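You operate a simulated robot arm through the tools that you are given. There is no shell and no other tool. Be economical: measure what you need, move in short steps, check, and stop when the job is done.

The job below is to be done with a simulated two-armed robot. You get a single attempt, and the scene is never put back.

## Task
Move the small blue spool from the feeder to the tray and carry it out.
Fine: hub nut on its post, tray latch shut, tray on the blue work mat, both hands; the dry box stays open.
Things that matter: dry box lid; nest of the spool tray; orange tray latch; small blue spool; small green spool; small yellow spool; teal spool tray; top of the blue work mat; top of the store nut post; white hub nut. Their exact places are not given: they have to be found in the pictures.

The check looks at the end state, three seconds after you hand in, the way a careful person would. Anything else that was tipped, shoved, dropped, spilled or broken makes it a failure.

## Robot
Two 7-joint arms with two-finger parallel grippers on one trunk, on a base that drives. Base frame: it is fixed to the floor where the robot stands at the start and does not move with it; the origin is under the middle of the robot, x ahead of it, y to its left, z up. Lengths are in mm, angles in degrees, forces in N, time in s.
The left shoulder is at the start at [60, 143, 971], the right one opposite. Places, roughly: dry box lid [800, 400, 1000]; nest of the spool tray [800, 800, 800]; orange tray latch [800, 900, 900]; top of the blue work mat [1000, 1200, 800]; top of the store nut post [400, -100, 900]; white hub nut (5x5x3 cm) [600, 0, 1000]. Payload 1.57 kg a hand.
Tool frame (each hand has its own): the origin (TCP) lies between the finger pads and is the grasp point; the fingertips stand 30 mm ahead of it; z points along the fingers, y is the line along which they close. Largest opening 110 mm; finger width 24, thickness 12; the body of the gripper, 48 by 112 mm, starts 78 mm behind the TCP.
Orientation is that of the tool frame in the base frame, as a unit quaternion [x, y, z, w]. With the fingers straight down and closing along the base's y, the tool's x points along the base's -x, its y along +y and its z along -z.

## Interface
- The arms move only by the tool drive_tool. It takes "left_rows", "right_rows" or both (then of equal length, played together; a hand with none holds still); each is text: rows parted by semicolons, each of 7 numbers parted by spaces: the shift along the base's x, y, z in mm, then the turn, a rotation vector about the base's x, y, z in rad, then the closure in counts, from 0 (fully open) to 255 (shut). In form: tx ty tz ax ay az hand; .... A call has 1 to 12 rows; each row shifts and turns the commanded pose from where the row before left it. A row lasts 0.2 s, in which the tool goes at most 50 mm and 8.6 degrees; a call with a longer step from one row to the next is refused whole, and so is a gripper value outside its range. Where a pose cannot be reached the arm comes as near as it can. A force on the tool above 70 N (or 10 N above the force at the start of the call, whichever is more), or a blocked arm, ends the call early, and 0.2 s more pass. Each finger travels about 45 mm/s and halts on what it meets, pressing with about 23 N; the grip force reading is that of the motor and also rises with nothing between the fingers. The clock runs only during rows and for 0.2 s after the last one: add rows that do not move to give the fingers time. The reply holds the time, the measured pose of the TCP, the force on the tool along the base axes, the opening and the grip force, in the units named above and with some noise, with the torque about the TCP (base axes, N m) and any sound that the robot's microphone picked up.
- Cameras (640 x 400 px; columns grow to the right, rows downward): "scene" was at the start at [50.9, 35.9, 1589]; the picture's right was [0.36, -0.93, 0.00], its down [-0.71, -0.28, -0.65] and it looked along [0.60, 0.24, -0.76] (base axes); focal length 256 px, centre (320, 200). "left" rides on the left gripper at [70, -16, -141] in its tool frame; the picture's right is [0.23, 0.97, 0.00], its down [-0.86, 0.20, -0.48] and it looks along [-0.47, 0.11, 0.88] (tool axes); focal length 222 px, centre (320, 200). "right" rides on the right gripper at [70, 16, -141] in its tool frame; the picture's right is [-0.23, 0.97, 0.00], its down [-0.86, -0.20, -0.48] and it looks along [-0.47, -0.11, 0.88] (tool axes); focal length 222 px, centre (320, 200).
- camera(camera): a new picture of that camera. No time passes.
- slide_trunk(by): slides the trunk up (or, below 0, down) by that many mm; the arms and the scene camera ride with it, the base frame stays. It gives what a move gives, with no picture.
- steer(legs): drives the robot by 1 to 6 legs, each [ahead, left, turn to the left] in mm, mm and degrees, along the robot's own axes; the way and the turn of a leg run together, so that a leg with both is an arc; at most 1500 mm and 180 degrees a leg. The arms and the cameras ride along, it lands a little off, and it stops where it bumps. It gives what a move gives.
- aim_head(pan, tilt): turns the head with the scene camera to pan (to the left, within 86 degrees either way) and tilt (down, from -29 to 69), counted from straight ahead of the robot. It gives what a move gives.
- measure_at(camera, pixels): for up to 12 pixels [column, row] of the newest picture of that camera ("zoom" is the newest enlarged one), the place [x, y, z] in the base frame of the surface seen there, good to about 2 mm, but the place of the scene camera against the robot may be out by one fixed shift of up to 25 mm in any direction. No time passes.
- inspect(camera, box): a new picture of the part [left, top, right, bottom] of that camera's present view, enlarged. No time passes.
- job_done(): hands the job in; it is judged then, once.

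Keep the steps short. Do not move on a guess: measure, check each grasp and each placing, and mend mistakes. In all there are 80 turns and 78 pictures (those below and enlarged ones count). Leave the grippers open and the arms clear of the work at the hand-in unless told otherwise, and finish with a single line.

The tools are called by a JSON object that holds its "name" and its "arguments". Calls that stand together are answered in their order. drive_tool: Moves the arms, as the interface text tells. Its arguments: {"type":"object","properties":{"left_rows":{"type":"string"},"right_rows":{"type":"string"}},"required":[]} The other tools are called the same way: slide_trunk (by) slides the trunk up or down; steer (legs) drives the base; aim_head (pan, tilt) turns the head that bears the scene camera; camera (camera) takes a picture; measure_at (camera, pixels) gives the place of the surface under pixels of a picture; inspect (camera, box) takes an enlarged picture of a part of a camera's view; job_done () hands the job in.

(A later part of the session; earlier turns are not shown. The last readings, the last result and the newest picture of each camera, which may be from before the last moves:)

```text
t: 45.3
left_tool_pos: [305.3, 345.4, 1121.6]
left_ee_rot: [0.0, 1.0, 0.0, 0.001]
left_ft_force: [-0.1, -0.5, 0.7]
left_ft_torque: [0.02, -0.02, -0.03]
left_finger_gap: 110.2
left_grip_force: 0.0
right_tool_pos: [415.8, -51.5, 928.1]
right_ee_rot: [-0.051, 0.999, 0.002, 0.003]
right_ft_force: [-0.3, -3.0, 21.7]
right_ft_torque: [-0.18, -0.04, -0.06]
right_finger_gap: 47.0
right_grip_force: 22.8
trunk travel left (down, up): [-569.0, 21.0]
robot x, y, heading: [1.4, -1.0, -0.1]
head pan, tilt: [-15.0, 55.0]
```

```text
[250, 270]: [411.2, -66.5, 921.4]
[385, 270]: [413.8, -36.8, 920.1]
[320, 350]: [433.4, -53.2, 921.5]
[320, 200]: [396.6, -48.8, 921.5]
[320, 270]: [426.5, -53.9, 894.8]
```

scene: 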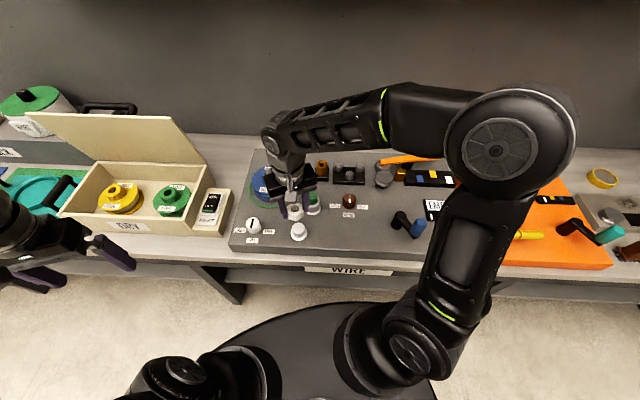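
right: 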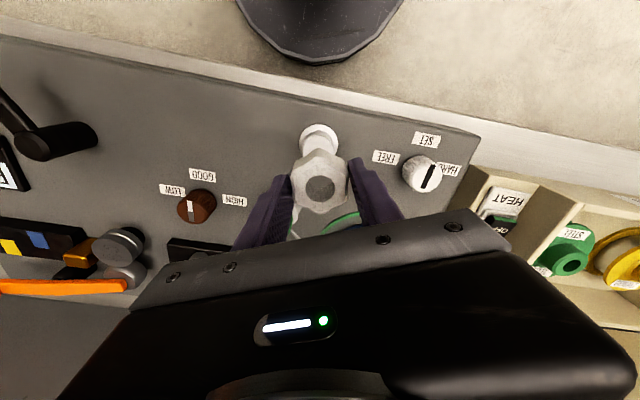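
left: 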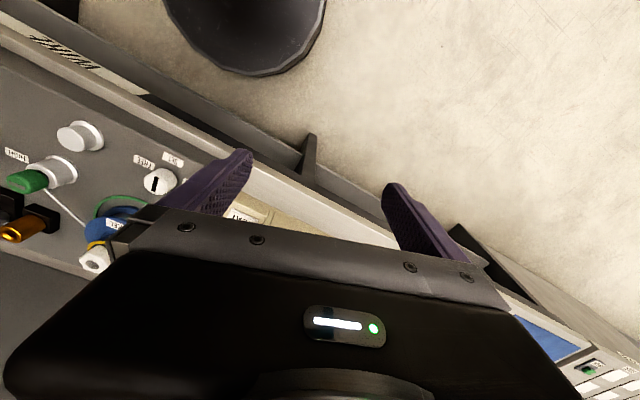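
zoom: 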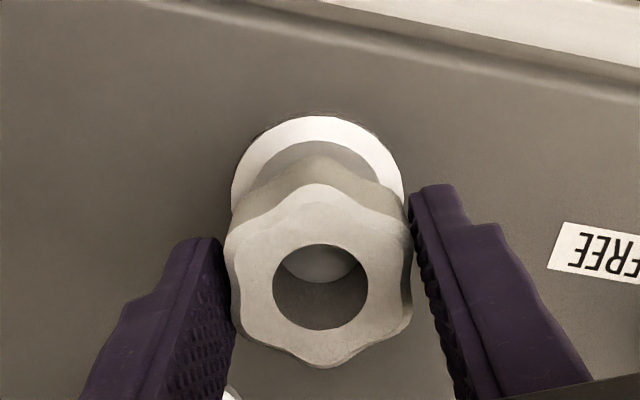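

Contact at 22 N: the nut stands on the post top (894), centred at (415, -51). I'll relax and open, then rise.

{"name": "drive_tool", "arguments": {"right_rows": "0 0 2 0 0 0 255;0 0 0 0 0 0 160;0 0 0 0 0 0 100;0 0 0 0 0 0 60;0 0 0 0 0 0 60;0 0 40 0 0 0 60;0 0 45 0 0 0 60;0 0 0 0 0 0 60"}}

{"name": "camera", "arguments": {"camera": "right"}}

{"name": "measure_at", "arguments": {"camera": "right", "pixels": [[310, 160], [328, 165], [318, 175], [318, 155]]}}

```text
t: 47.1
left_tool_pos: [307.8, 345.2, 1120.2]
left_ee_rot: [0.0, 1.0, 0.0, 0.0]
left_ft_force: [0.1, -0.4, 0.1]
left_ft_torque: [0.0, 0.0, -0.02]
left_finger_gap: 110.3
left_grip_force: 0.1
right_tool_pos: [415.3, -52.1, 1012.8]
right_ee_rot: [-0.051, 0.999, 0.001, 0.0]
right_ft_force: [-0.8, 0.3, -0.2]
right_ft_torque: [0.01, 0.0, -0.01]
right_finger_gap: 84.3
right_grip_force: 0.1
trunk travel left (down, up): [-569.0, 21.0]
robot x, y, heading: [-2.4, 1.1, 0.0]
head pan, tilt: [-15.0, 55.0]
```

```text
48 pictures are left
```

right: 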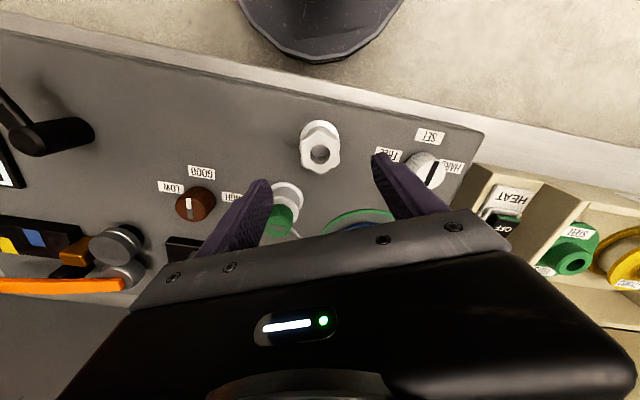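

```text
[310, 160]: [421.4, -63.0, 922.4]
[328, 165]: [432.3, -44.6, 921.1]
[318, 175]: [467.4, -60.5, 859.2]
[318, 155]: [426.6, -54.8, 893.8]
```

The nut is on its post. Next is the spool: a lift to about z 1045 at x 613 may be out of reach, so I'll measure the room between base front and table edge to drive ahead, and look at the hub.

{"name": "measure_at", "arguments": {"camera": "right", "pixels": [[320, 60], [320, 80], [320, 95], [320, 110], [340, 225], [298, 236]]}}

{"name": "inspect", "arguments": {"camera": "scene", "box": [220, 130, 380, 260]}}

{"name": "measure_at", "arguments": {"camera": "zoom", "pixels": [[190, 150], [150, 190], [190, 190]]}}

```text
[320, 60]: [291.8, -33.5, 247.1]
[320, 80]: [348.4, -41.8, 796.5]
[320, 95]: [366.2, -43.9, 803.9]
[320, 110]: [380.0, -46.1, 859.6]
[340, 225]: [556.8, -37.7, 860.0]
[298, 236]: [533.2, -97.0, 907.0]
```

```text
3.08 times, centred on (300, 195) of scene
```

zoom: 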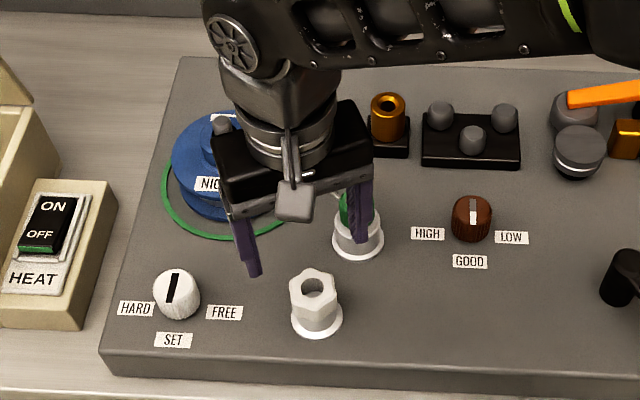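

```text
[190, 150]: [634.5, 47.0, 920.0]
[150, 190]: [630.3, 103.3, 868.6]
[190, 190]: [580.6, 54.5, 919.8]
```

Base front is at about x 292 and the table edge at about 345. I'll raise the trunk 20 mm and drive ahead 35 mm to gain reach.

{"name": "slide_trunk", "arguments": {"by": 20}}

{"name": "steer", "arguments": {"legs": [[35, 0, 0]]}}

```text
t: 47.8
left_tool_pos: [305.8, 345.9, 1140.3]
left_ee_rot: [0.0, 1.0, 0.0, -0.001]
left_ft_force: [0.2, 0.0, 0.3]
left_ft_torque: [0.01, -0.01, 0.0]
left_finger_gap: 110.0
left_grip_force: 0.0
right_tool_pos: [416.8, -50.9, 1033.0]
right_ee_rot: [-0.051, 0.999, 0.001, 0.0]
right_ft_force: [-0.4, -0.3, 0.7]
right_ft_torque: [-0.01, -0.01, 0.03]
right_finger_gap: 84.2
right_grip_force: 0.1
trunk travel left (down, up): [-589.0, 1.0]
robot x, y, heading: [1.7, -0.7, -0.3]
head pan, tilt: [-15.0, 55.0]
```

```text
t: 48.6
left_tool_pos: [342.4, 345.1, 1139.5]
left_ee_rot: [0.0, 1.0, 0.0, -0.002]
left_ft_force: [0.1, 0.0, 0.0]
left_ft_torque: [0.0, 0.03, 0.0]
left_finger_gap: 110.2
left_grip_force: 0.0
right_tool_pos: [452.5, -50.7, 1032.9]
right_ee_rot: [-0.052, 0.999, 0.0, -0.001]
right_ft_force: [-0.1, 0.0, 0.2]
right_ft_torque: [-0.01, 0.07, 0.01]
right_finger_gap: 84.3
right_grip_force: 0.0
trunk travel left (down, up): [-589.0, 1.0]
robot x, y, heading: [32.3, 1.3, -0.2]
head pan, tilt: [-15.0, 55.0]
```

Now over the spool: forward 160, left 52 at z 1033 with the tips at 1003, clear of the spindle (961). Fingers fully open.

{"name": "drive_tool", "arguments": {"right_rows": "40 13 0 0 0 0 0;40 13 0 0 0 0 0;40 13 0 0 0 0 0;40 13 0 0 0 0 0;0 0 0 0 0 0 0"}}

{"name": "inspect", "arguments": {"camera": "right", "box": [200, 80, 440, 230]}}

{"name": "measure_at", "arguments": {"camera": "zoom", "pixels": [[325, 250], [290, 280], [360, 280], [325, 180], [325, 300], [325, 330], [300, 250], [350, 250]]}}

```text
t: 49.9
left_tool_pos: [339.7, 345.4, 1141.0]
left_ee_rot: [0.001, 1.0, 0.0, -0.001]
left_ft_force: [-0.2, 1.2, -0.1]
left_ft_torque: [0.0, 0.02, 0.04]
left_finger_gap: 110.0
left_grip_force: 0.0
right_tool_pos: [610.8, -1.1, 1031.7]
right_ee_rot: [-0.052, 0.999, 0.0, 0.001]
right_ft_force: [-0.3, 0.0, -0.7]
right_ft_torque: [0.0, -0.04, 0.0]
right_finger_gap: 110.1
right_grip_force: 0.1
trunk travel left (down, up): [-589.0, 1.0]
robot x, y, heading: [37.8, 2.1, 0.2]
head pan, tilt: [-15.0, 55.0]
```

```text
2.67 times, centred on (320, 155) of right
```

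zoom: 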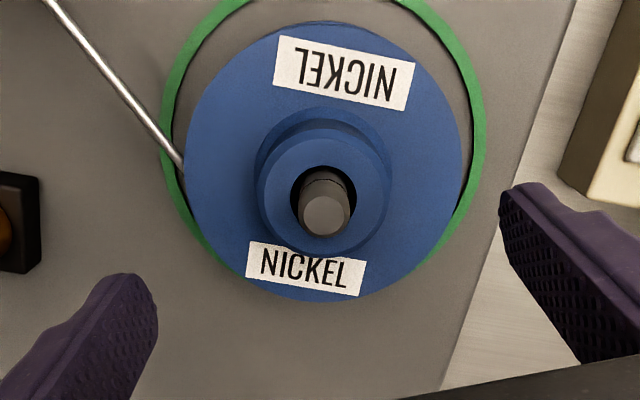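

```text
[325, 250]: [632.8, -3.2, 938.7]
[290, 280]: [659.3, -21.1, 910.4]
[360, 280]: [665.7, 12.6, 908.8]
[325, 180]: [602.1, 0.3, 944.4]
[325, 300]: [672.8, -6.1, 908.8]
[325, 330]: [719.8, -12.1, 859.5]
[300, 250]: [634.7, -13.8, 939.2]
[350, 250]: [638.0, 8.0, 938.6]
```

The hub (about 54 mm wide, top at 939) is centred on the spindle at (613, 1). I'll go straight down to TCP z 944 (tips at 914, flange at 909), and close on the hub.

{"name": "drive_tool", "arguments": {"right_rows": "2 2 -20 0 0 0 0;0 0 -35 0 0 0 0;0 0 -32 0 0 0 0;0 0 0 0 0 0 0;0 0 0 0 0 0 255;0 0 0 0 0 0 255;0 0 0 0 0 0 255;0 0 0 0 0 0 255;0 0 0 0 0 0 255;0 0 0 0 0 0 255"}}

{"name": "inspect", "arguments": {"camera": "right", "box": [200, 80, 440, 230]}}

```text
t: 52.0
left_tool_pos: [341.1, 343.6, 1141.2]
left_ee_rot: [0.0, 1.0, 0.001, 0.0]
left_ft_force: [-0.6, 0.7, -0.2]
left_ft_torque: [-0.01, -0.02, -0.01]
left_finger_gap: 109.9
left_grip_force: 0.0
right_tool_pos: [613.4, 0.5, 945.0]
right_ee_rot: [-0.051, 0.999, 0.0, 0.001]
right_ft_force: [1.0, -9.6, 1.5]
right_ft_torque: [-0.19, 0.04, -0.03]
right_finger_gap: 53.3
right_grip_force: 23.4
trunk travel left (down, up): [-589.0, 1.0]
robot x, y, heading: [32.9, 2.4, 0.2]
head pan, tilt: [-15.0, 55.0]
```

```text
2.67 times, centred on (320, 155) of right
```

zoom: 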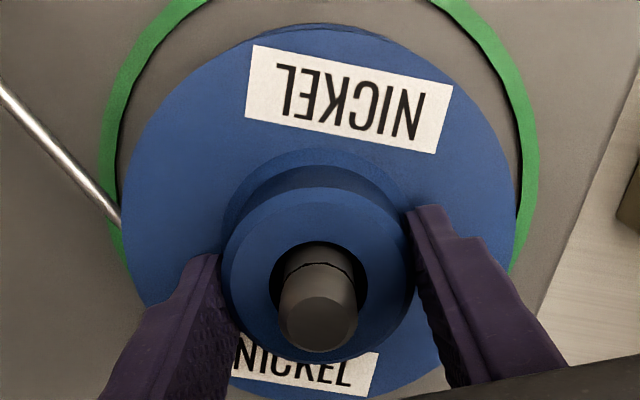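

The hub is gripped with a gap of 53 mm. I'll lift 10 mm gently and check the force.

{"name": "drive_tool", "arguments": {"right_rows": "0 -1 3 0 0 0 255;0 0 4 0 0 0 255;0 0 4 0 0 0 255;0 0 0 0 0 0 255"}}

{"name": "inspect", "arguments": {"camera": "right", "box": [140, 20, 440, 230]}}

```text
t: 53.0
left_tool_pos: [341.0, 346.4, 1140.2]
left_ee_rot: [-0.001, 1.0, 0.0, -0.001]
left_ft_force: [-0.7, -0.7, 0.6]
left_ft_torque: [0.02, 0.02, 0.03]
left_finger_gap: 109.9
left_grip_force: 0.0
right_tool_pos: [612.6, 2.6, 956.6]
right_ee_rot: [-0.052, 0.999, 0.001, 0.001]
right_ft_force: [0.6, 0.0, -5.4]
right_ft_torque: [0.02, -0.01, 0.02]
right_finger_gap: 53.3
right_grip_force: 23.2
trunk travel left (down, up): [-589.0, 1.0]
robot x, y, heading: [35.6, -1.7, 0.1]
head pan, tilt: [-15.0, 55.0]
```

```text
1.90 times, centred on (290, 125) of right
```

zoom: 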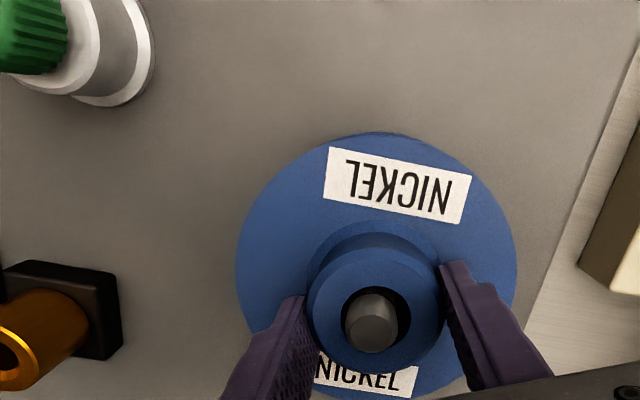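

The wire and green light are gone and the weight is 5.4 N, so the spool is coming off freely. I'll lift 60 mm and then check.

{"name": "drive_tool", "arguments": {"right_rows": "0 0 20 0 0 0 255;0 0 20 0 0 0 255;0 0 20 0 0 0 255;0 0 0 0 0 0 255"}}

```text
t: 54.0
left_tool_pos: [341.1, 345.1, 1139.8]
left_ee_rot: [0.0, 1.0, 0.0, -0.001]
left_ft_force: [0.2, 0.1, 0.3]
left_ft_torque: [0.01, 0.0, 0.0]
left_finger_gap: 110.0
left_grip_force: 0.1
right_tool_pos: [612.5, 1.7, 1016.5]
right_ee_rot: [-0.052, 0.999, 0.0, -0.001]
right_ft_force: [-0.3, -0.6, -5.7]
right_ft_torque: [0.01, -0.02, 0.02]
right_finger_gap: 53.3
right_grip_force: 23.0
trunk travel left (down, up): [-589.0, 1.0]
robot x, y, heading: [34.8, -0.9, 0.2]
head pan, tilt: [-15.0, 55.0]
```

{"name": "drive_tool", "arguments": {"right_rows": "0 0 20 0 0 0 255;0 0 20 0 0 0 255;0 0 10 0 0 0 255;0 0 0 0 0 0 255"}}

{"name": "camera", "arguments": {"camera": "scene"}}

{"name": "camera", "arguments": {"camera": "right"}}

```text
t: 55.0
left_tool_pos: [341.2, 346.7, 1139.7]
left_ee_rot: [0.0, 1.0, 0.001, -0.001]
left_ft_force: [-0.1, -0.8, -0.9]
left_ft_torque: [-0.01, 0.03, -0.02]
left_finger_gap: 110.1
left_grip_force: 0.0
right_tool_pos: [612.7, 1.1, 1068.9]
right_ee_rot: [-0.052, 0.999, 0.0, 0.002]
right_ft_force: [0.4, 0.2, -5.4]
right_ft_torque: [0.0, 0.02, -0.04]
right_finger_gap: 53.2
right_grip_force: 23.2
trunk travel left (down, up): [-589.0, 1.0]
robot x, y, heading: [34.6, 0.9, 0.3]
head pan, tilt: [-15.0, 55.0]
```

```text
43 pictures are left
```

scene: 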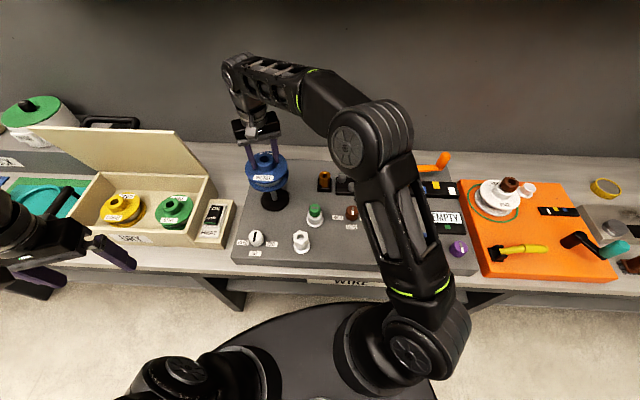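

```text
42 pictures are left
```

right: 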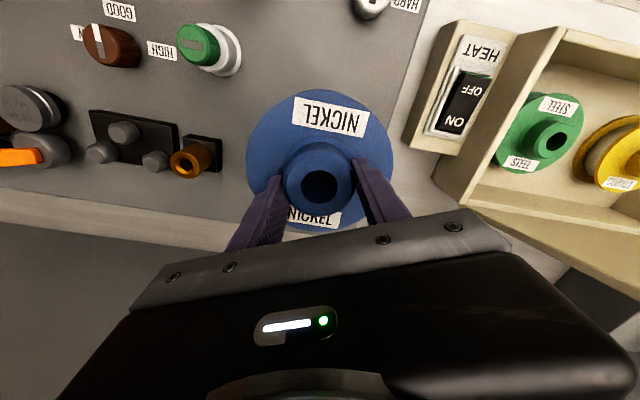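

The spool is fully clear. I'll draw the right hand back to x≈460, then look at the tray to the left before driving.

{"name": "drive_tool", "arguments": {"right_rows": "-40 -15 0 0 0 0 255;-40 -15 0 0 0 0 255;-40 -15 0 0 0 0 255;-35 -10 0 0 0 0 255;0 0 0 0 0 0 255", "left_rows": "-20 20 20 0 0 0 0;-20 20 20 0 0 0 0;0 0 0 0 0 0 0;0 0 0 0 0 0 0;0 0 0 0 0 0 0"}}

{"name": "steer", "arguments": {"legs": [[-20, 0, 0], [0, 500, 0]]}}

{"name": "aim_head", "arguments": {"pan": 20, "tilt": 45}}

{"name": "camera", "arguments": {"camera": "scene"}}

{"name": "camera", "arguments": {"camera": "left"}}

```text
t: 56.2
left_tool_pos: [302.0, 387.4, 1180.6]
left_ee_rot: [0.0, 1.0, 0.0, -0.001]
left_ft_force: [0.8, -0.4, 0.2]
left_ft_torque: [-0.02, -0.01, -0.02]
left_finger_gap: 110.1
left_grip_force: 0.0
right_tool_pos: [457.9, -54.8, 1066.8]
right_ee_rot: [-0.052, 0.999, 0.0, 0.001]
right_ft_force: [0.5, -0.1, -5.6]
right_ft_torque: [-0.06, 0.0, -0.01]
right_finger_gap: 53.4
right_grip_force: 22.8
trunk travel left (down, up): [-589.0, 1.0]
robot x, y, heading: [33.8, -1.4, -0.1]
head pan, tilt: [-15.0, 55.0]
```

```text
t: 59.5
left_tool_pos: [276.2, 881.8, 1179.7]
left_ee_rot: [-0.004, 1.0, 0.0, -0.001]
left_ft_force: [0.0, 1.0, -0.2]
left_ft_torque: [0.0, -0.02, 0.01]
left_finger_gap: 110.1
left_grip_force: 0.0
right_tool_pos: [437.2, 441.5, 1067.4]
right_ee_rot: [-0.056, 0.998, 0.0, 0.001]
right_ft_force: [0.6, 1.0, -5.3]
right_ft_torque: [0.0, -0.03, -0.01]
right_finger_gap: 53.3
right_grip_force: 22.6
trunk travel left (down, up): [-589.0, 1.0]
robot x, y, heading: [13.1, 491.9, 0.4]
head pan, tilt: [-15.0, 55.0]
```

```text
t: 60.6
left_tool_pos: [275.7, 882.5, 1180.4]
left_ee_rot: [-0.003, 1.0, 0.0, 0.0]
left_ft_force: [-0.9, 0.0, 0.6]
left_ft_torque: [0.0, -0.02, 0.03]
left_finger_gap: 109.8
left_grip_force: 0.0
right_tool_pos: [436.8, 441.0, 1066.6]
right_ee_rot: [-0.056, 0.998, -0.001, 0.001]
right_ft_force: [0.9, 0.6, -5.6]
right_ft_torque: [0.02, -0.01, -0.04]
right_finger_gap: 53.2
right_grip_force: 22.7
trunk travel left (down, up): [-589.0, 1.0]
robot x, y, heading: [14.9, 494.7, 0.3]
head pan, tilt: [20.0, 45.0]
```

```text
41 pictures are left
```

scene: 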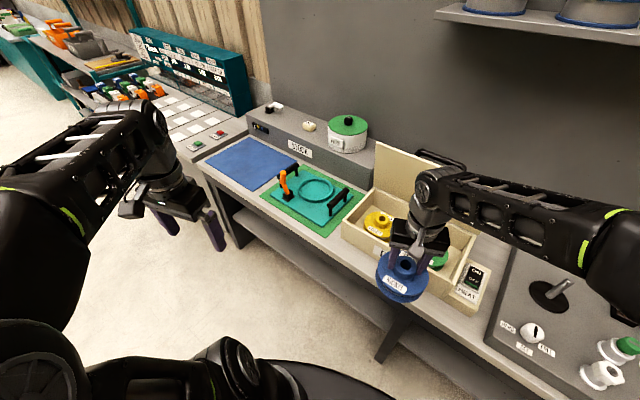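

```text
40 pictures are left
```

left: 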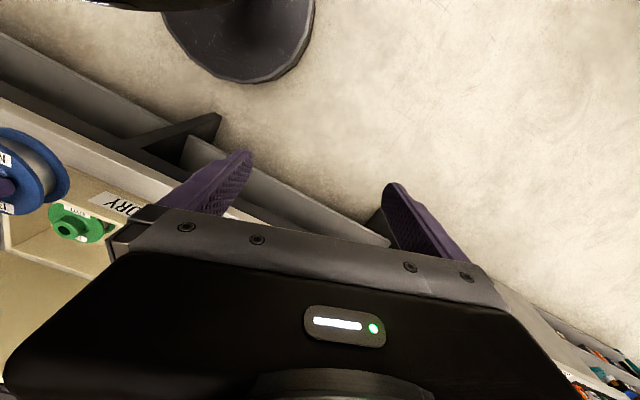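

I see the tray: teal, on a green mat at (310,195), with two black handles and an orange upright latch at (285,185); the blue mat is at (250,160). I'll enlarge and measure.

{"name": "inspect", "arguments": {"camera": "scene", "box": [190, 120, 370, 250]}}

{"name": "measure_at", "arguments": {"camera": "zoom", "pixels": [[460, 240], [415, 245], [340, 175], [340, 210], [330, 240], [385, 175], [565, 265], [525, 300], [200, 150], [60, 150], [240, 80], [350, 340]]}}

{"name": "measure_at", "arguments": {"camera": "scene", "pixels": [[210, 173], [270, 222], [360, 287], [480, 345], [330, 262], [342, 232], [440, 290], [380, 145], [380, 185], [466, 228], [300, 150], [265, 165]]}}

```text
3.08 times, centred on (280, 185) of scene
```

zoom: 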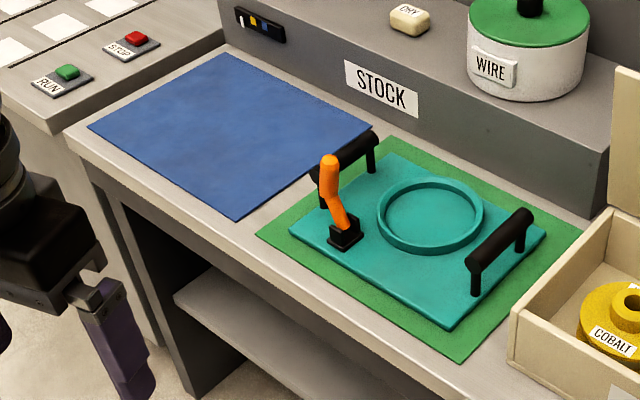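

```text
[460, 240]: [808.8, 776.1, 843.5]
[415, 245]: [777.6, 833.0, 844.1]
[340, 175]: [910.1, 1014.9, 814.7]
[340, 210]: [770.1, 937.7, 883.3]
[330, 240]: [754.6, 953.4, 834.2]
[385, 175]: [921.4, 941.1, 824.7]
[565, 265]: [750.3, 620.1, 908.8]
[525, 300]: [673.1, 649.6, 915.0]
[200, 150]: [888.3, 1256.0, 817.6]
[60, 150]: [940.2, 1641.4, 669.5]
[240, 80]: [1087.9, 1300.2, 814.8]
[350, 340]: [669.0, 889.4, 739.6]
```

```text
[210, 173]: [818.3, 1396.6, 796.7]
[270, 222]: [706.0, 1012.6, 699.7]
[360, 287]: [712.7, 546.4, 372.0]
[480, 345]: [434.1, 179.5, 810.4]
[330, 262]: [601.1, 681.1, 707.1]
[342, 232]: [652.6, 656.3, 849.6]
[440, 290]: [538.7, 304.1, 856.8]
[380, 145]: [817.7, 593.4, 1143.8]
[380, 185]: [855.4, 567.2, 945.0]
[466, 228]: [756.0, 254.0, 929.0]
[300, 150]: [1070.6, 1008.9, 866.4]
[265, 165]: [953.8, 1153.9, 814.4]
```

The bench is slanted by roughly 17 degrees, and the nest centre is near (807, 809). I'll turn right 17.5 degrees and slide left 533 mm along the bench, then measure again before closing in.

{"name": "steer", "arguments": {"legs": [[0, 0, -17.5], [0, 533, 0]]}}

{"name": "aim_head", "arguments": {"pan": 0, "tilt": 48}}

{"name": "camera", "arguments": {"camera": "scene"}}

{"name": "inspect", "arguments": {"camera": "scene", "box": [180, 80, 460, 260]}}

```text
t: 64.7
left_tool_pos: [542.2, 1294.6, 1179.8]
left_ee_rot: [0.15, 0.989, 0.0, -0.001]
left_ft_force: [0.4, -0.1, 0.2]
left_ft_torque: [-0.03, -0.02, 0.02]
left_finger_gap: 110.1
left_grip_force: 0.0
right_tool_pos: [559.9, 825.5, 1068.1]
right_ee_rot: [0.099, 0.995, 0.0, 0.001]
right_ft_force: [-0.2, -0.5, -5.2]
right_ft_torque: [0.03, 0.02, -0.01]
right_finger_gap: 53.4
right_grip_force: 23.2
trunk travel left (down, up): [-589.0, 1.0]
robot x, y, heading: [173.6, 1000.1, -17.5]
head pan, tilt: [20.0, 45.0]
```

```text
t: 65.5
left_tool_pos: [541.4, 1294.0, 1181.0]
left_ee_rot: [0.151, 0.989, 0.0, 0.0]
left_ft_force: [-0.6, -0.3, -0.5]
left_ft_torque: [0.01, 0.03, -0.01]
left_finger_gap: 110.0
left_grip_force: 0.0
right_tool_pos: [560.3, 824.9, 1066.5]
right_ee_rot: [0.1, 0.995, 0.0, 0.002]
right_ft_force: [0.0, 0.4, -4.3]
right_ft_torque: [-0.02, -0.01, 0.0]
right_finger_gap: 53.4
right_grip_force: 22.8
trunk travel left (down, up): [-589.0, 1.0]
robot x, y, heading: [169.0, 1002.4, -17.2]
head pan, tilt: [0.0, 48.0]
```

```text
38 pictures are left
```

scene: 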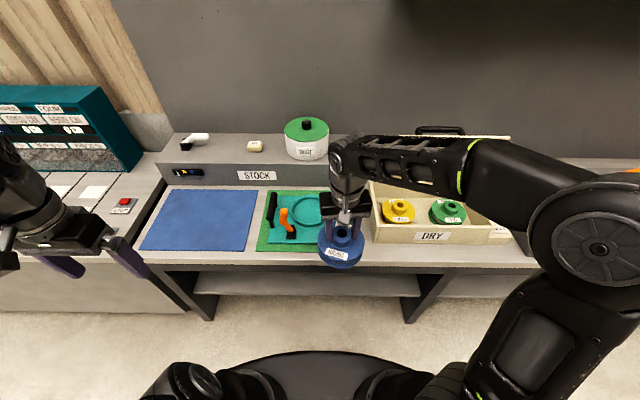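

```text
2.22 times, centred on (320, 170) of scene
```

zoom: 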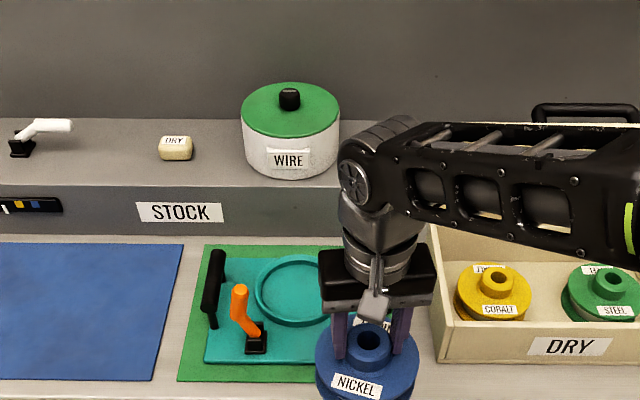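

The bench is now square to the robot. I'll measure nest rim, latch, handle, mat and edge.

{"name": "measure_at", "arguments": {"camera": "zoom", "pixels": [[300, 262], [258, 290], [290, 324], [300, 295], [238, 292], [250, 325], [257, 345], [214, 255], [212, 310], [206, 358], [182, 245], [153, 378]]}}

{"name": "measure_at", "arguments": {"camera": "scene", "pixels": [[166, 187], [142, 247], [190, 262], [300, 267], [270, 192], [258, 250]]}}

```text
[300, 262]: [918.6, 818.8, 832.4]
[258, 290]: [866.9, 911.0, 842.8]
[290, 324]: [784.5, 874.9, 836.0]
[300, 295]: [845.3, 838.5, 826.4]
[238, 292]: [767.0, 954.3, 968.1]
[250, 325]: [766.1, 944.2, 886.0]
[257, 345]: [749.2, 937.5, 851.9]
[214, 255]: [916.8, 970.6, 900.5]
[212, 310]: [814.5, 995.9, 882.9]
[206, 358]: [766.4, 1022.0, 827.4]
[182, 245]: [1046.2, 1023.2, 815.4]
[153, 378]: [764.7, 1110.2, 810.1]
```

```text
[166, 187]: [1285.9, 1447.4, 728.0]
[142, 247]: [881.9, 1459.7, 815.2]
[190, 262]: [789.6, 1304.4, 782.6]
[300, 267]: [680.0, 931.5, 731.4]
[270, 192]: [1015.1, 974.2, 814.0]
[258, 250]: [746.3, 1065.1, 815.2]
```

Nest centre is about (842, 842) and the latch stands upright at its front-left. I'll drive ahead 140 and left 40, bringing the nest to about 550 ahead, then check with the right-hand camera.

{"name": "steer", "arguments": {"legs": [[140, 40, 0]]}}

{"name": "camera", "arguments": {"camera": "right"}}

{"name": "camera", "arguments": {"camera": "left"}}

```text
t: 66.8
left_tool_pos: [687.0, 1291.4, 1180.4]
left_ee_rot: [0.152, 0.988, 0.0, 0.0]
left_ft_force: [1.1, 1.1, 0.3]
left_ft_torque: [-0.01, 0.04, 0.0]
left_finger_gap: 109.9
left_grip_force: 0.0
right_tool_pos: [705.1, 821.9, 1066.9]
right_ee_rot: [0.099, 0.995, 0.001, 0.0]
right_ft_force: [1.2, -0.4, -5.4]
right_ft_torque: [0.0, 0.0, 0.02]
right_finger_gap: 53.4
right_grip_force: 23.1
trunk travel left (down, up): [-589.0, 1.0]
robot x, y, heading: [317.0, 999.8, -17.4]
head pan, tilt: [0.0, 48.0]
```

```text
36 pictures are left
```

right: 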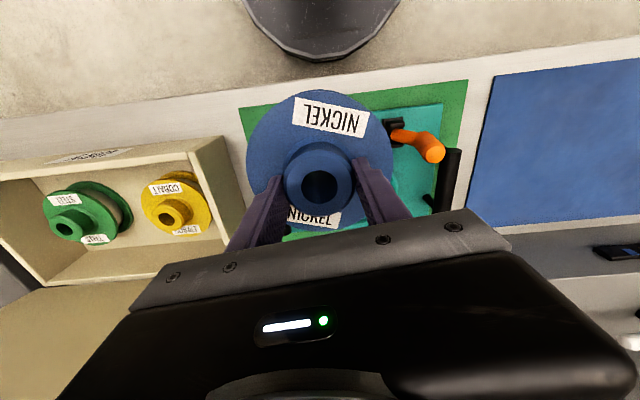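

```text
35 pictures are left
```

left: 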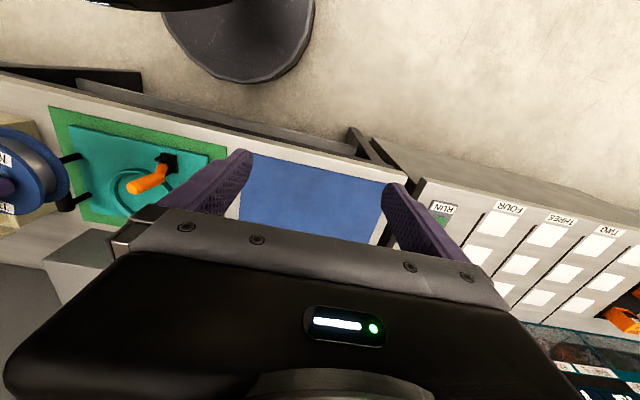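

The left-hand camera sees the whole tray. I'll enlarge it and measure nest, latch and both handles with that (unshifted) camera.

{"name": "inspect", "arguments": {"camera": "left", "box": [40, 90, 240, 230]}}

{"name": "measure_at", "arguments": {"camera": "zoom", "pixels": [[240, 300], [330, 250], [280, 265], [300, 300], [420, 220], [370, 270], [310, 312], [80, 220], [60, 360], [420, 300], [100, 130], [590, 200]]}}

```text
2.86 times, centred on (140, 160) of left
```

zoom: 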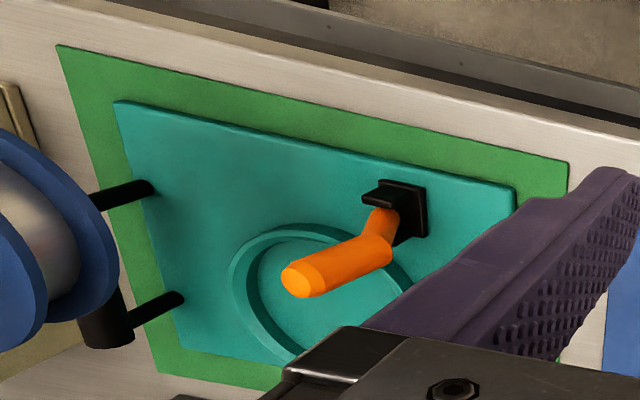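

```text
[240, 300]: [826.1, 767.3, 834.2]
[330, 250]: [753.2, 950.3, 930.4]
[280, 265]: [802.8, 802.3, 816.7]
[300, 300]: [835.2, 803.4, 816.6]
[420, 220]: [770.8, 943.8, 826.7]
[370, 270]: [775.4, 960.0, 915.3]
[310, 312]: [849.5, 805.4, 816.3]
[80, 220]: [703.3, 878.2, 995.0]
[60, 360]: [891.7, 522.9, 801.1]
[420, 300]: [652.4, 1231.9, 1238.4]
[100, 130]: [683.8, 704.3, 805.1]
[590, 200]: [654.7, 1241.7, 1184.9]
```

Nest floor is at z 816.6. I'll bring the left hand nearer to see the whole nest.

{"name": "drive_tool", "arguments": {"left_rows": "-15 -34 0 0 0 0 0;-15 -34 0 0 0 0 0;-15 -34 0 0 0 0 0;-15 -34 0 0 0 0 0;0 0 0 0 0 0 0"}}

{"name": "camera", "arguments": {"camera": "left"}}

{"name": "inspect", "arguments": {"camera": "left", "box": [100, 60, 380, 240]}}

```text
t: 68.0
left_tool_pos: [643.4, 1167.8, 1162.1]
left_ee_rot: [0.152, 0.988, 0.0, 0.0]
left_ft_force: [-0.6, 0.3, 0.1]
left_ft_torque: [-0.01, 0.02, 0.02]
left_finger_gap: 110.1
left_grip_force: 0.0
left hand out of reach, approached as far as the arm can: row 2, 3, 4
right_tool_pos: [702.6, 821.7, 1066.5]
right_ee_rot: [0.099, 0.995, 0.0, 0.0]
right_ft_force: [0.0, 0.1, -5.1]
right_ft_torque: [-0.01, 0.0, -0.01]
right_finger_gap: 53.4
right_grip_force: 23.0
trunk travel left (down, up): [-589.0, 1.0]
robot x, y, heading: [310.8, 996.4, -17.3]
head pan, tilt: [0.0, 48.0]
```

```text
33 pictures are left
```

left: 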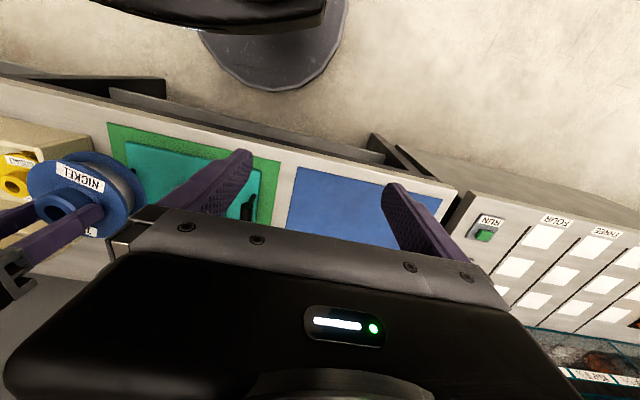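

```text
2.22 times, centred on (240, 150) of left
```

zoom: 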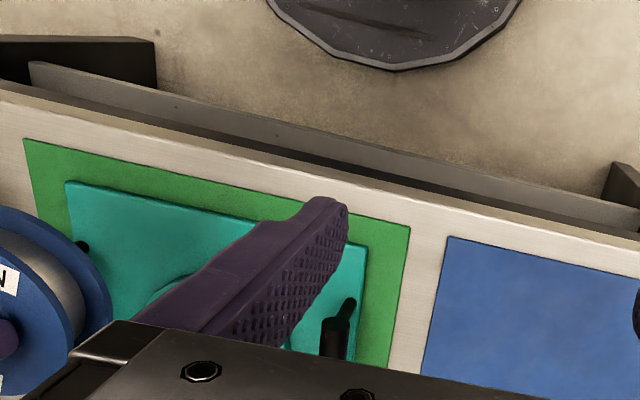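

That view is blocked by a finger. Combining the readings, the nest centre is about (839, 840) with outer rim radius about 72. I'll bring the spool above it at the present height and check visually.

{"name": "drive_tool", "arguments": {"right_rows": "34 4 0 0 0 0 255;34 5 0 0 0 0 255;34 5 0 0 0 0 255;34 4 0 0 0 0 255;0 0 -40 0 0 0 255;0 0 -40 0 0 0 255;0 0 0 0 0 0 255"}}

{"name": "camera", "arguments": {"camera": "right"}}

{"name": "inspect", "arguments": {"camera": "scene", "box": [200, 150, 440, 330]}}

```text
t: 69.6
left_tool_pos: [645.5, 1167.2, 1162.6]
left_ee_rot: [0.151, 0.989, 0.0, 0.0]
left_ft_force: [0.4, -1.0, -1.1]
left_ft_torque: [0.01, -0.01, -0.01]
left_finger_gap: 109.8
left_grip_force: 0.0
right_tool_pos: [836.4, 841.2, 986.8]
right_ee_rot: [0.099, 0.995, 0.0, 0.0]
right_ft_force: [-0.1, -0.1, -5.0]
right_ft_torque: [-0.01, -0.04, -0.03]
right_finger_gap: 53.4
right_grip_force: 22.8
trunk travel left (down, up): [-589.0, 1.0]
robot x, y, heading: [318.7, 1001.3, -17.6]
head pan, tilt: [0.0, 48.0]
```

```text
31 pictures are left
```

right: 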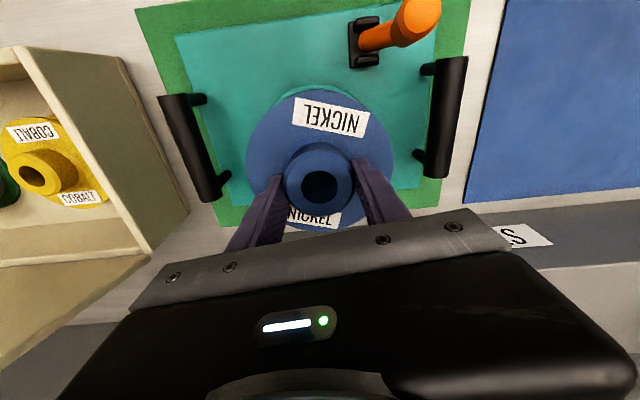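

```text
2.22 times, centred on (320, 240) of scene
```

zoom: 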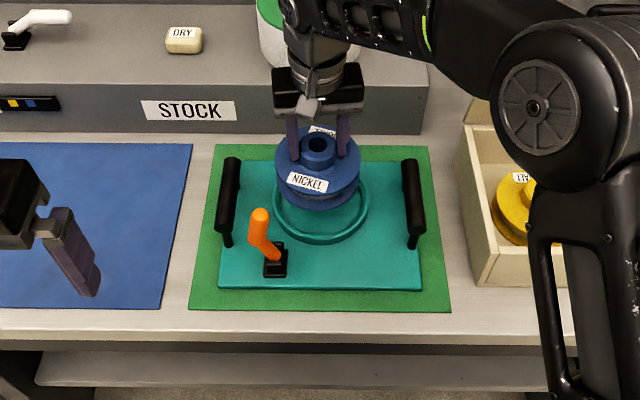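

Both handles, latch and tray corners are visible in the right camera. I'll measure them, and the rim arc just behind the spool at about (320,88).

{"name": "inspect", "arguments": {"camera": "right", "box": [140, 0, 480, 230]}}

{"name": "measure_at", "arguments": {"camera": "zoom", "pixels": [[72, 185], [106, 190], [140, 370], [595, 115], [575, 200], [560, 320], [72, 75], [535, 30], [340, 160], [300, 164], [385, 164], [265, 215]]}}

{"name": "measure_at", "arguments": {"camera": "right", "pixels": [[363, 40], [372, 42], [418, 20], [375, 20], [185, 120], [205, 180], [448, 80], [440, 155], [176, 97], [222, 175], [430, 70], [422, 158]]}}

```text
1.74 times, centred on (310, 115) of right
```

zoom: 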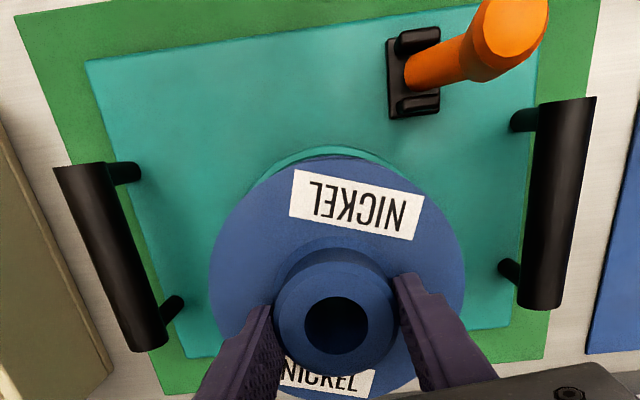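

```text
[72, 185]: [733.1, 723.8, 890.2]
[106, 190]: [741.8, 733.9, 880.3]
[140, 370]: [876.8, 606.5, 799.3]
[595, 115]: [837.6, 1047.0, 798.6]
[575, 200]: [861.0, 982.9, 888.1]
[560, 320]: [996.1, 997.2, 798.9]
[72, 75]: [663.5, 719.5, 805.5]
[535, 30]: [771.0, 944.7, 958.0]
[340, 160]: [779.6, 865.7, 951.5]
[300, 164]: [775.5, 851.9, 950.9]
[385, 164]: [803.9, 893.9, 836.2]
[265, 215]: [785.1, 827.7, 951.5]
```

```text
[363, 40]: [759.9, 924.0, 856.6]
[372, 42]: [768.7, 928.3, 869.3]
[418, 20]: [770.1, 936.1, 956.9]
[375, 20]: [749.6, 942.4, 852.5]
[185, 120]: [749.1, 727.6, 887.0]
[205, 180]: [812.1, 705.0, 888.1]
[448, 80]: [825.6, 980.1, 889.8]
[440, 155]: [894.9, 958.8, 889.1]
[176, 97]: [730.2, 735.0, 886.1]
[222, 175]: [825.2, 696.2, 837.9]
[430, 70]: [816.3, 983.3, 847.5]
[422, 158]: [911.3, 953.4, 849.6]
```

I'll measure several points on the visible rim arc.

{"name": "measure_at", "arguments": {"camera": "zoom", "pixels": [[270, 166], [285, 158], [300, 151], [320, 148], [340, 148], [360, 151], [375, 156], [395, 166], [402, 172], [260, 175], [325, 153], [250, 185]]}}

{"name": "measure_at", "arguments": {"camera": "scene", "pixels": [[320, 259], [323, 242], [364, 243], [325, 255], [340, 259], [352, 255], [360, 250]]}}

```text
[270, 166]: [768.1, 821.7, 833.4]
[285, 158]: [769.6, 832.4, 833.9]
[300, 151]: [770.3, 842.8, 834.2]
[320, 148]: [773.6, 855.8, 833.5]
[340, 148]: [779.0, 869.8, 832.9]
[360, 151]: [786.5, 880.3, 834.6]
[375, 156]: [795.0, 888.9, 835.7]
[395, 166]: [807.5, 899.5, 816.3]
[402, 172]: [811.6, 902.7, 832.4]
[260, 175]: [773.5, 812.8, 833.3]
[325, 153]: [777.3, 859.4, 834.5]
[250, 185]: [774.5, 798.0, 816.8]
```

```text
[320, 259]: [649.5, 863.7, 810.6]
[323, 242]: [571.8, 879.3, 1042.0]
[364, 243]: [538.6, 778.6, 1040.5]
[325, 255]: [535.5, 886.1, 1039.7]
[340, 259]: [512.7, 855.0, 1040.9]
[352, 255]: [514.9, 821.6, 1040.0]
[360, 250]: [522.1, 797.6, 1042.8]
```

The rim's outer radius is about 69, centre (838, 837). I'll measure the spool flange's edge points to locate the spool itself against it.

{"name": "measure_at", "arguments": {"camera": "zoom", "pixels": [[214, 270], [460, 270], [225, 240], [450, 240], [337, 160], [290, 168], [385, 172], [213, 300], [461, 300], [336, 255], [277, 310], [394, 310]]}}

```text
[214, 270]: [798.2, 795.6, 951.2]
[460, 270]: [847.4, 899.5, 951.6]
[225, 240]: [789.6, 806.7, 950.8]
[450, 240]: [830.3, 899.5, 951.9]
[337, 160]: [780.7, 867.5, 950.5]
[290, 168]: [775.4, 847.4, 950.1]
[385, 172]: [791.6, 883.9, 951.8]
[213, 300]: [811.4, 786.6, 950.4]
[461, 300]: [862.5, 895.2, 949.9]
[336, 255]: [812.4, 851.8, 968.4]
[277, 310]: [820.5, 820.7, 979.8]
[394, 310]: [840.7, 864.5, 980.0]
```

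Spool centre is (836.5, 841), radius about 60.5; nest centre is (838, 837). I'll shift (+1.5, -4) and lower 60 mm, then look.

{"name": "drive_tool", "arguments": {"right_rows": "1.5 -4 0 0 0 0 255;0 0 -30 0 0 0 255;0 0 -30 0 0 0 255;0 0 0 0 0 0 255"}}

{"name": "inspect", "arguments": {"camera": "right", "box": [200, 60, 460, 230]}}

{"name": "inspect", "arguments": {"camera": "scene", "box": [270, 190, 390, 280]}}

```text
t: 70.6
left_tool_pos: [645.7, 1168.3, 1163.0]
left_ee_rot: [0.151, 0.988, 0.001, 0.0]
left_ft_force: [0.2, -1.1, 0.4]
left_ft_torque: [0.01, -0.02, 0.01]
left_finger_gap: 110.1
left_grip_force: 0.1
right_tool_pos: [840.2, 835.8, 927.8]
right_ee_rot: [0.099, 0.995, 0.0, 0.001]
right_ft_force: [-0.2, -0.2, -4.6]
right_ft_torque: [0.01, 0.01, -0.01]
right_finger_gap: 53.4
right_grip_force: 22.1
trunk travel left (down, up): [-589.0, 1.0]
robot x, y, heading: [313.4, 1000.1, -17.3]
head pan, tilt: [0.0, 48.0]
```

```text
2.35 times, centred on (330, 145) of right
```

zoom: 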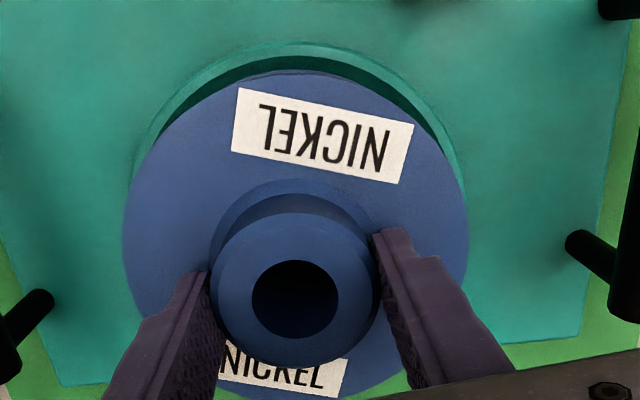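

```text
4.44 times, centred on (330, 235) of scene
```

zoom: 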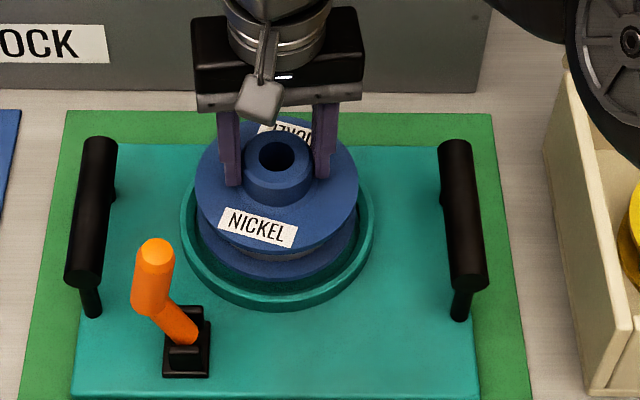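

The spool is laterally centred over the nest in both views. I'll lower 24 mm, then in small steps with force checks.

{"name": "drive_tool", "arguments": {"right_rows": "0 0 -10 0 0 0 255;0 0 -8 0 0 0 255;0 0 -6 0 0 0 255;0 0 0 0 0 0 255"}}

{"name": "drive_tool", "arguments": {"right_rows": "0 0 -2 0 0 0 255;0 0 -2 0 0 0 255;0 0 -2 0 0 0 255;0 0 -2 0 0 0 255;0 0 0 0 0 0 255"}}

{"name": "inspect", "arguments": {"camera": "right", "box": [200, 60, 460, 230]}}

{"name": "measure_at", "arguments": {"camera": "zoom", "pixels": [[300, 85], [150, 220], [440, 220], [300, 55], [300, 65]]}}

```text
t: 71.6
left_tool_pos: [645.1, 1167.4, 1162.6]
left_ee_rot: [0.151, 0.988, 0.0, -0.001]
left_ft_force: [0.5, 0.1, -0.3]
left_ft_torque: [0.02, -0.03, 0.0]
left_finger_gap: 110.0
left_grip_force: 0.0
right_tool_pos: [840.4, 834.7, 902.1]
right_ee_rot: [0.099, 0.995, 0.0, 0.001]
right_ft_force: [2.9, 0.4, -5.4]
right_ft_torque: [0.02, -0.16, 0.06]
right_finger_gap: 53.2
right_grip_force: 23.5
trunk travel left (down, up): [-589.0, 1.0]
robot x, y, heading: [316.0, 1001.1, -17.5]
head pan, tilt: [0.0, 48.0]
```

```text
t: 72.8
left_tool_pos: [644.6, 1166.7, 1162.4]
left_ee_rot: [0.151, 0.989, 0.0, 0.0]
left_ft_force: [0.3, 0.0, -0.6]
left_ft_torque: [-0.03, -0.02, 0.01]
left_finger_gap: 110.2
left_grip_force: 0.1
right_tool_pos: [839.5, 835.9, 897.1]
right_ee_rot: [0.099, 0.995, 0.0, 0.001]
right_ft_force: [1.3, -0.1, 9.1]
right_ft_torque: [-0.22, 0.72, 0.02]
right_finger_gap: 53.5
right_grip_force: 23.2
trunk travel left (down, up): [-589.0, 1.0]
robot x, y, heading: [315.9, 1000.5, -17.6]
head pan, tilt: [0.0, 48.0]
```

```text
2.35 times, centred on (330, 145) of right
```

zoom: 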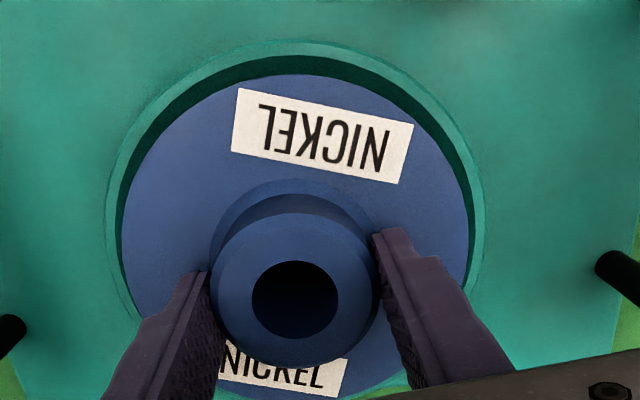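

```text
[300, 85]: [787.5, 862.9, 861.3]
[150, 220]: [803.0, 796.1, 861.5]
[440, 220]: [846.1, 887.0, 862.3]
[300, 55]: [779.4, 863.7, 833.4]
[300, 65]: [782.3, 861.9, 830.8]
```

The flange top is at 861, and if it stood on the rim (834) it would be at about 878, so the spool is inside the nest with contact felt. I'll press 2 mm more to confirm seating.

{"name": "drive_tool", "arguments": {"right_rows": "-1 0 -1.5 0 0 0 255;0 0 -1 0 0 0 255;0 0 0 0 0 0 255"}}

```text
t: 73.6
left_tool_pos: [643.5, 1166.7, 1163.3]
left_ee_rot: [0.151, 0.988, 0.001, 0.0]
left_ft_force: [-0.3, -0.5, -0.4]
left_ft_torque: [0.01, 0.01, 0.0]
left_finger_gap: 109.9
left_grip_force: 0.1
right_tool_pos: [840.3, 835.3, 894.1]
right_ee_rot: [0.098, 0.995, 0.001, 0.003]
right_ft_force: [2.8, -4.2, 23.3]
right_ft_torque: [-0.46, 0.03, 0.05]
right_finger_gap: 53.9
right_grip_force: 23.1
trunk travel left (down, up): [-589.0, 1.0]
robot x, y, heading: [312.8, 997.3, -17.7]
head pan, tilt: [0.0, 48.0]
```

Seated, with 23 N upward and little torque. I'll relax 2 mm, open, and rise straight up.

{"name": "drive_tool", "arguments": {"right_rows": "0 0 2 0 0 0 255;0 0 0 0 0 0 160;0 0 0 0 0 0 100;0 0 0 0 0 0 40;0 0 0 0 0 0 0;0 0 0 0 0 0 0;0 0 40 0 0 0 0;0 0 40 0 0 0 0;0 0 40 0 0 0 0;0 0 0 0 0 0 0"}}

{"name": "camera", "arguments": {"camera": "right"}}

{"name": "inspect", "arguments": {"camera": "scene", "box": [270, 190, 390, 280]}}

```text
t: 75.8
left_tool_pos: [645.8, 1166.4, 1160.5]
left_ee_rot: [0.151, 0.989, 0.0, -0.001]
left_ft_force: [0.8, 0.5, 0.1]
left_ft_torque: [0.0, -0.01, -0.01]
left_finger_gap: 110.3
left_grip_force: 0.1
right_tool_pos: [841.0, 836.4, 1013.2]
right_ee_rot: [0.099, 0.995, 0.0, 0.0]
right_ft_force: [-0.3, -0.5, -0.1]
right_ft_torque: [0.01, -0.01, -0.01]
right_finger_gap: 110.2
right_grip_force: 0.0
trunk travel left (down, up): [-589.0, 1.0]
robot x, y, heading: [314.1, 1002.0, -17.4]
head pan, tilt: [0.0, 48.0]
```

```text
25 pictures are left
```

right: 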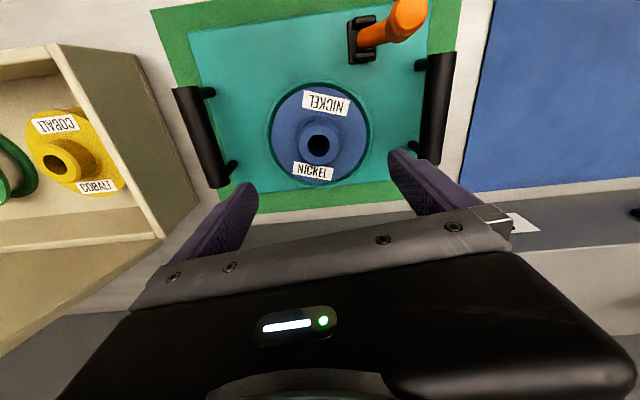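

```text
4.44 times, centred on (330, 235) of scene
```

zoom: 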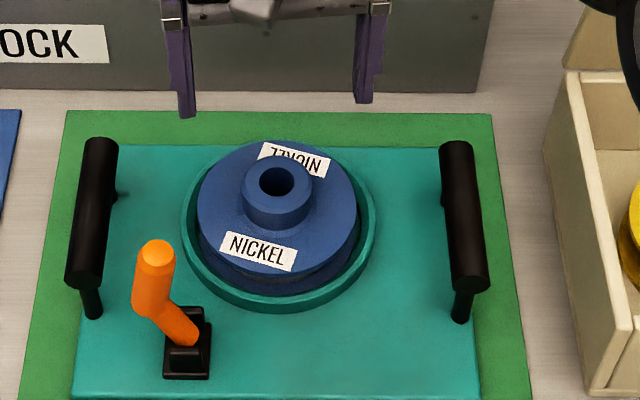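

The spool is in the nest and free. Next is the latch, so I'll enlarge it from the right camera.

{"name": "inspect", "arguments": {"camera": "right", "box": [330, 0, 450, 75]}}

{"name": "measure_at", "arguments": {"camera": "zoom", "pixels": [[105, 160], [190, 100], [180, 290], [180, 200], [240, 190], [320, 130], [400, 130], [420, 60], [360, 60], [300, 200], [130, 250], [145, 130]]}}

```text
5.33 times, centred on (390, 38) of right
```

zoom: 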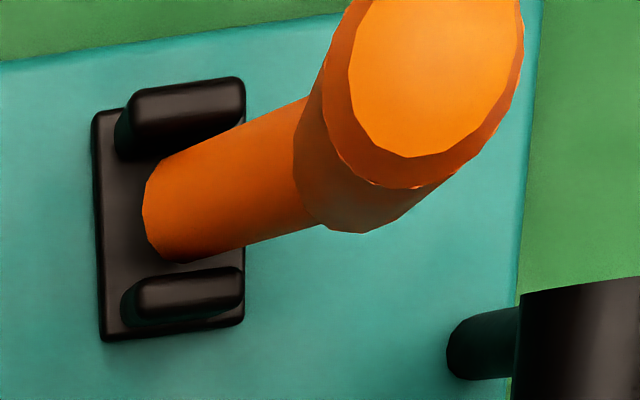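

```text
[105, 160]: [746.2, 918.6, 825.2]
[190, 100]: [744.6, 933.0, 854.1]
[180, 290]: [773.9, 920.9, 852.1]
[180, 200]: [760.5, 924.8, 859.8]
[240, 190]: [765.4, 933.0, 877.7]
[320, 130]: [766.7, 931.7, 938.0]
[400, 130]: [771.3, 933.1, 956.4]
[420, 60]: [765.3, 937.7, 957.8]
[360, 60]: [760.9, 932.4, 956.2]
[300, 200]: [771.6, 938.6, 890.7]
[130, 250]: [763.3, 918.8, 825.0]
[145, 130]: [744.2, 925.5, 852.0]
```

The clevis cheeks sit at (745,930) and (774,921), so the pin runs along the tray's depth and the lever must fold sideways, most likely right along the tray front. I'll draw the right hand back and bring the closed left hand to the left side of the lever, above first.

{"name": "drive_tool", "arguments": {"right_rows": "-47 0 0 0 0 0 0;-47 0 0 0 0 0 0;-47 -20 0 0 0 0 0;-47 -25 0 0 0 0 0;-40 -25 0 0 0 0 0;0 0 0 0 0 0 0;0 0 0 0 0 0 0;0 0 0 0 0 0 0;0 0 0 0 0 0 0", "left_rows": "0 0 -45 0 0 0 255;0 0 -45 0 0 0 255;0 0 -45 0 0 0 255;27 -40 -13 0 0 0 255;26 -40 0 0 0 0 255;26 -40 0 0 0 0 255;26 -40 0 0 0 0 255;26 -39 0 0 0 0 255;0 0 0 0 0 0 255"}}

{"name": "camera", "arguments": {"camera": "left"}}

```text
refused: row 3 steps farther than a row can; nothing moved
```

```text
22 pictures are left
```

left: 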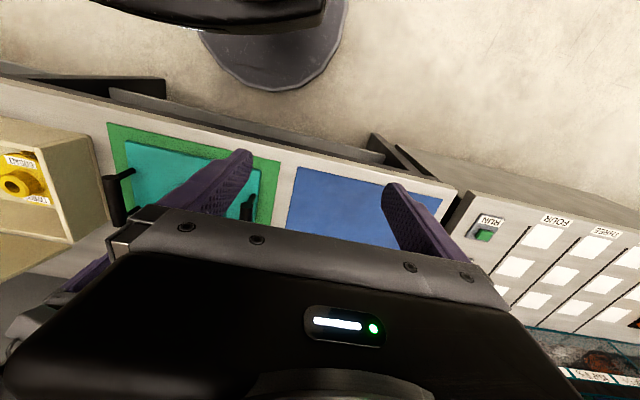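

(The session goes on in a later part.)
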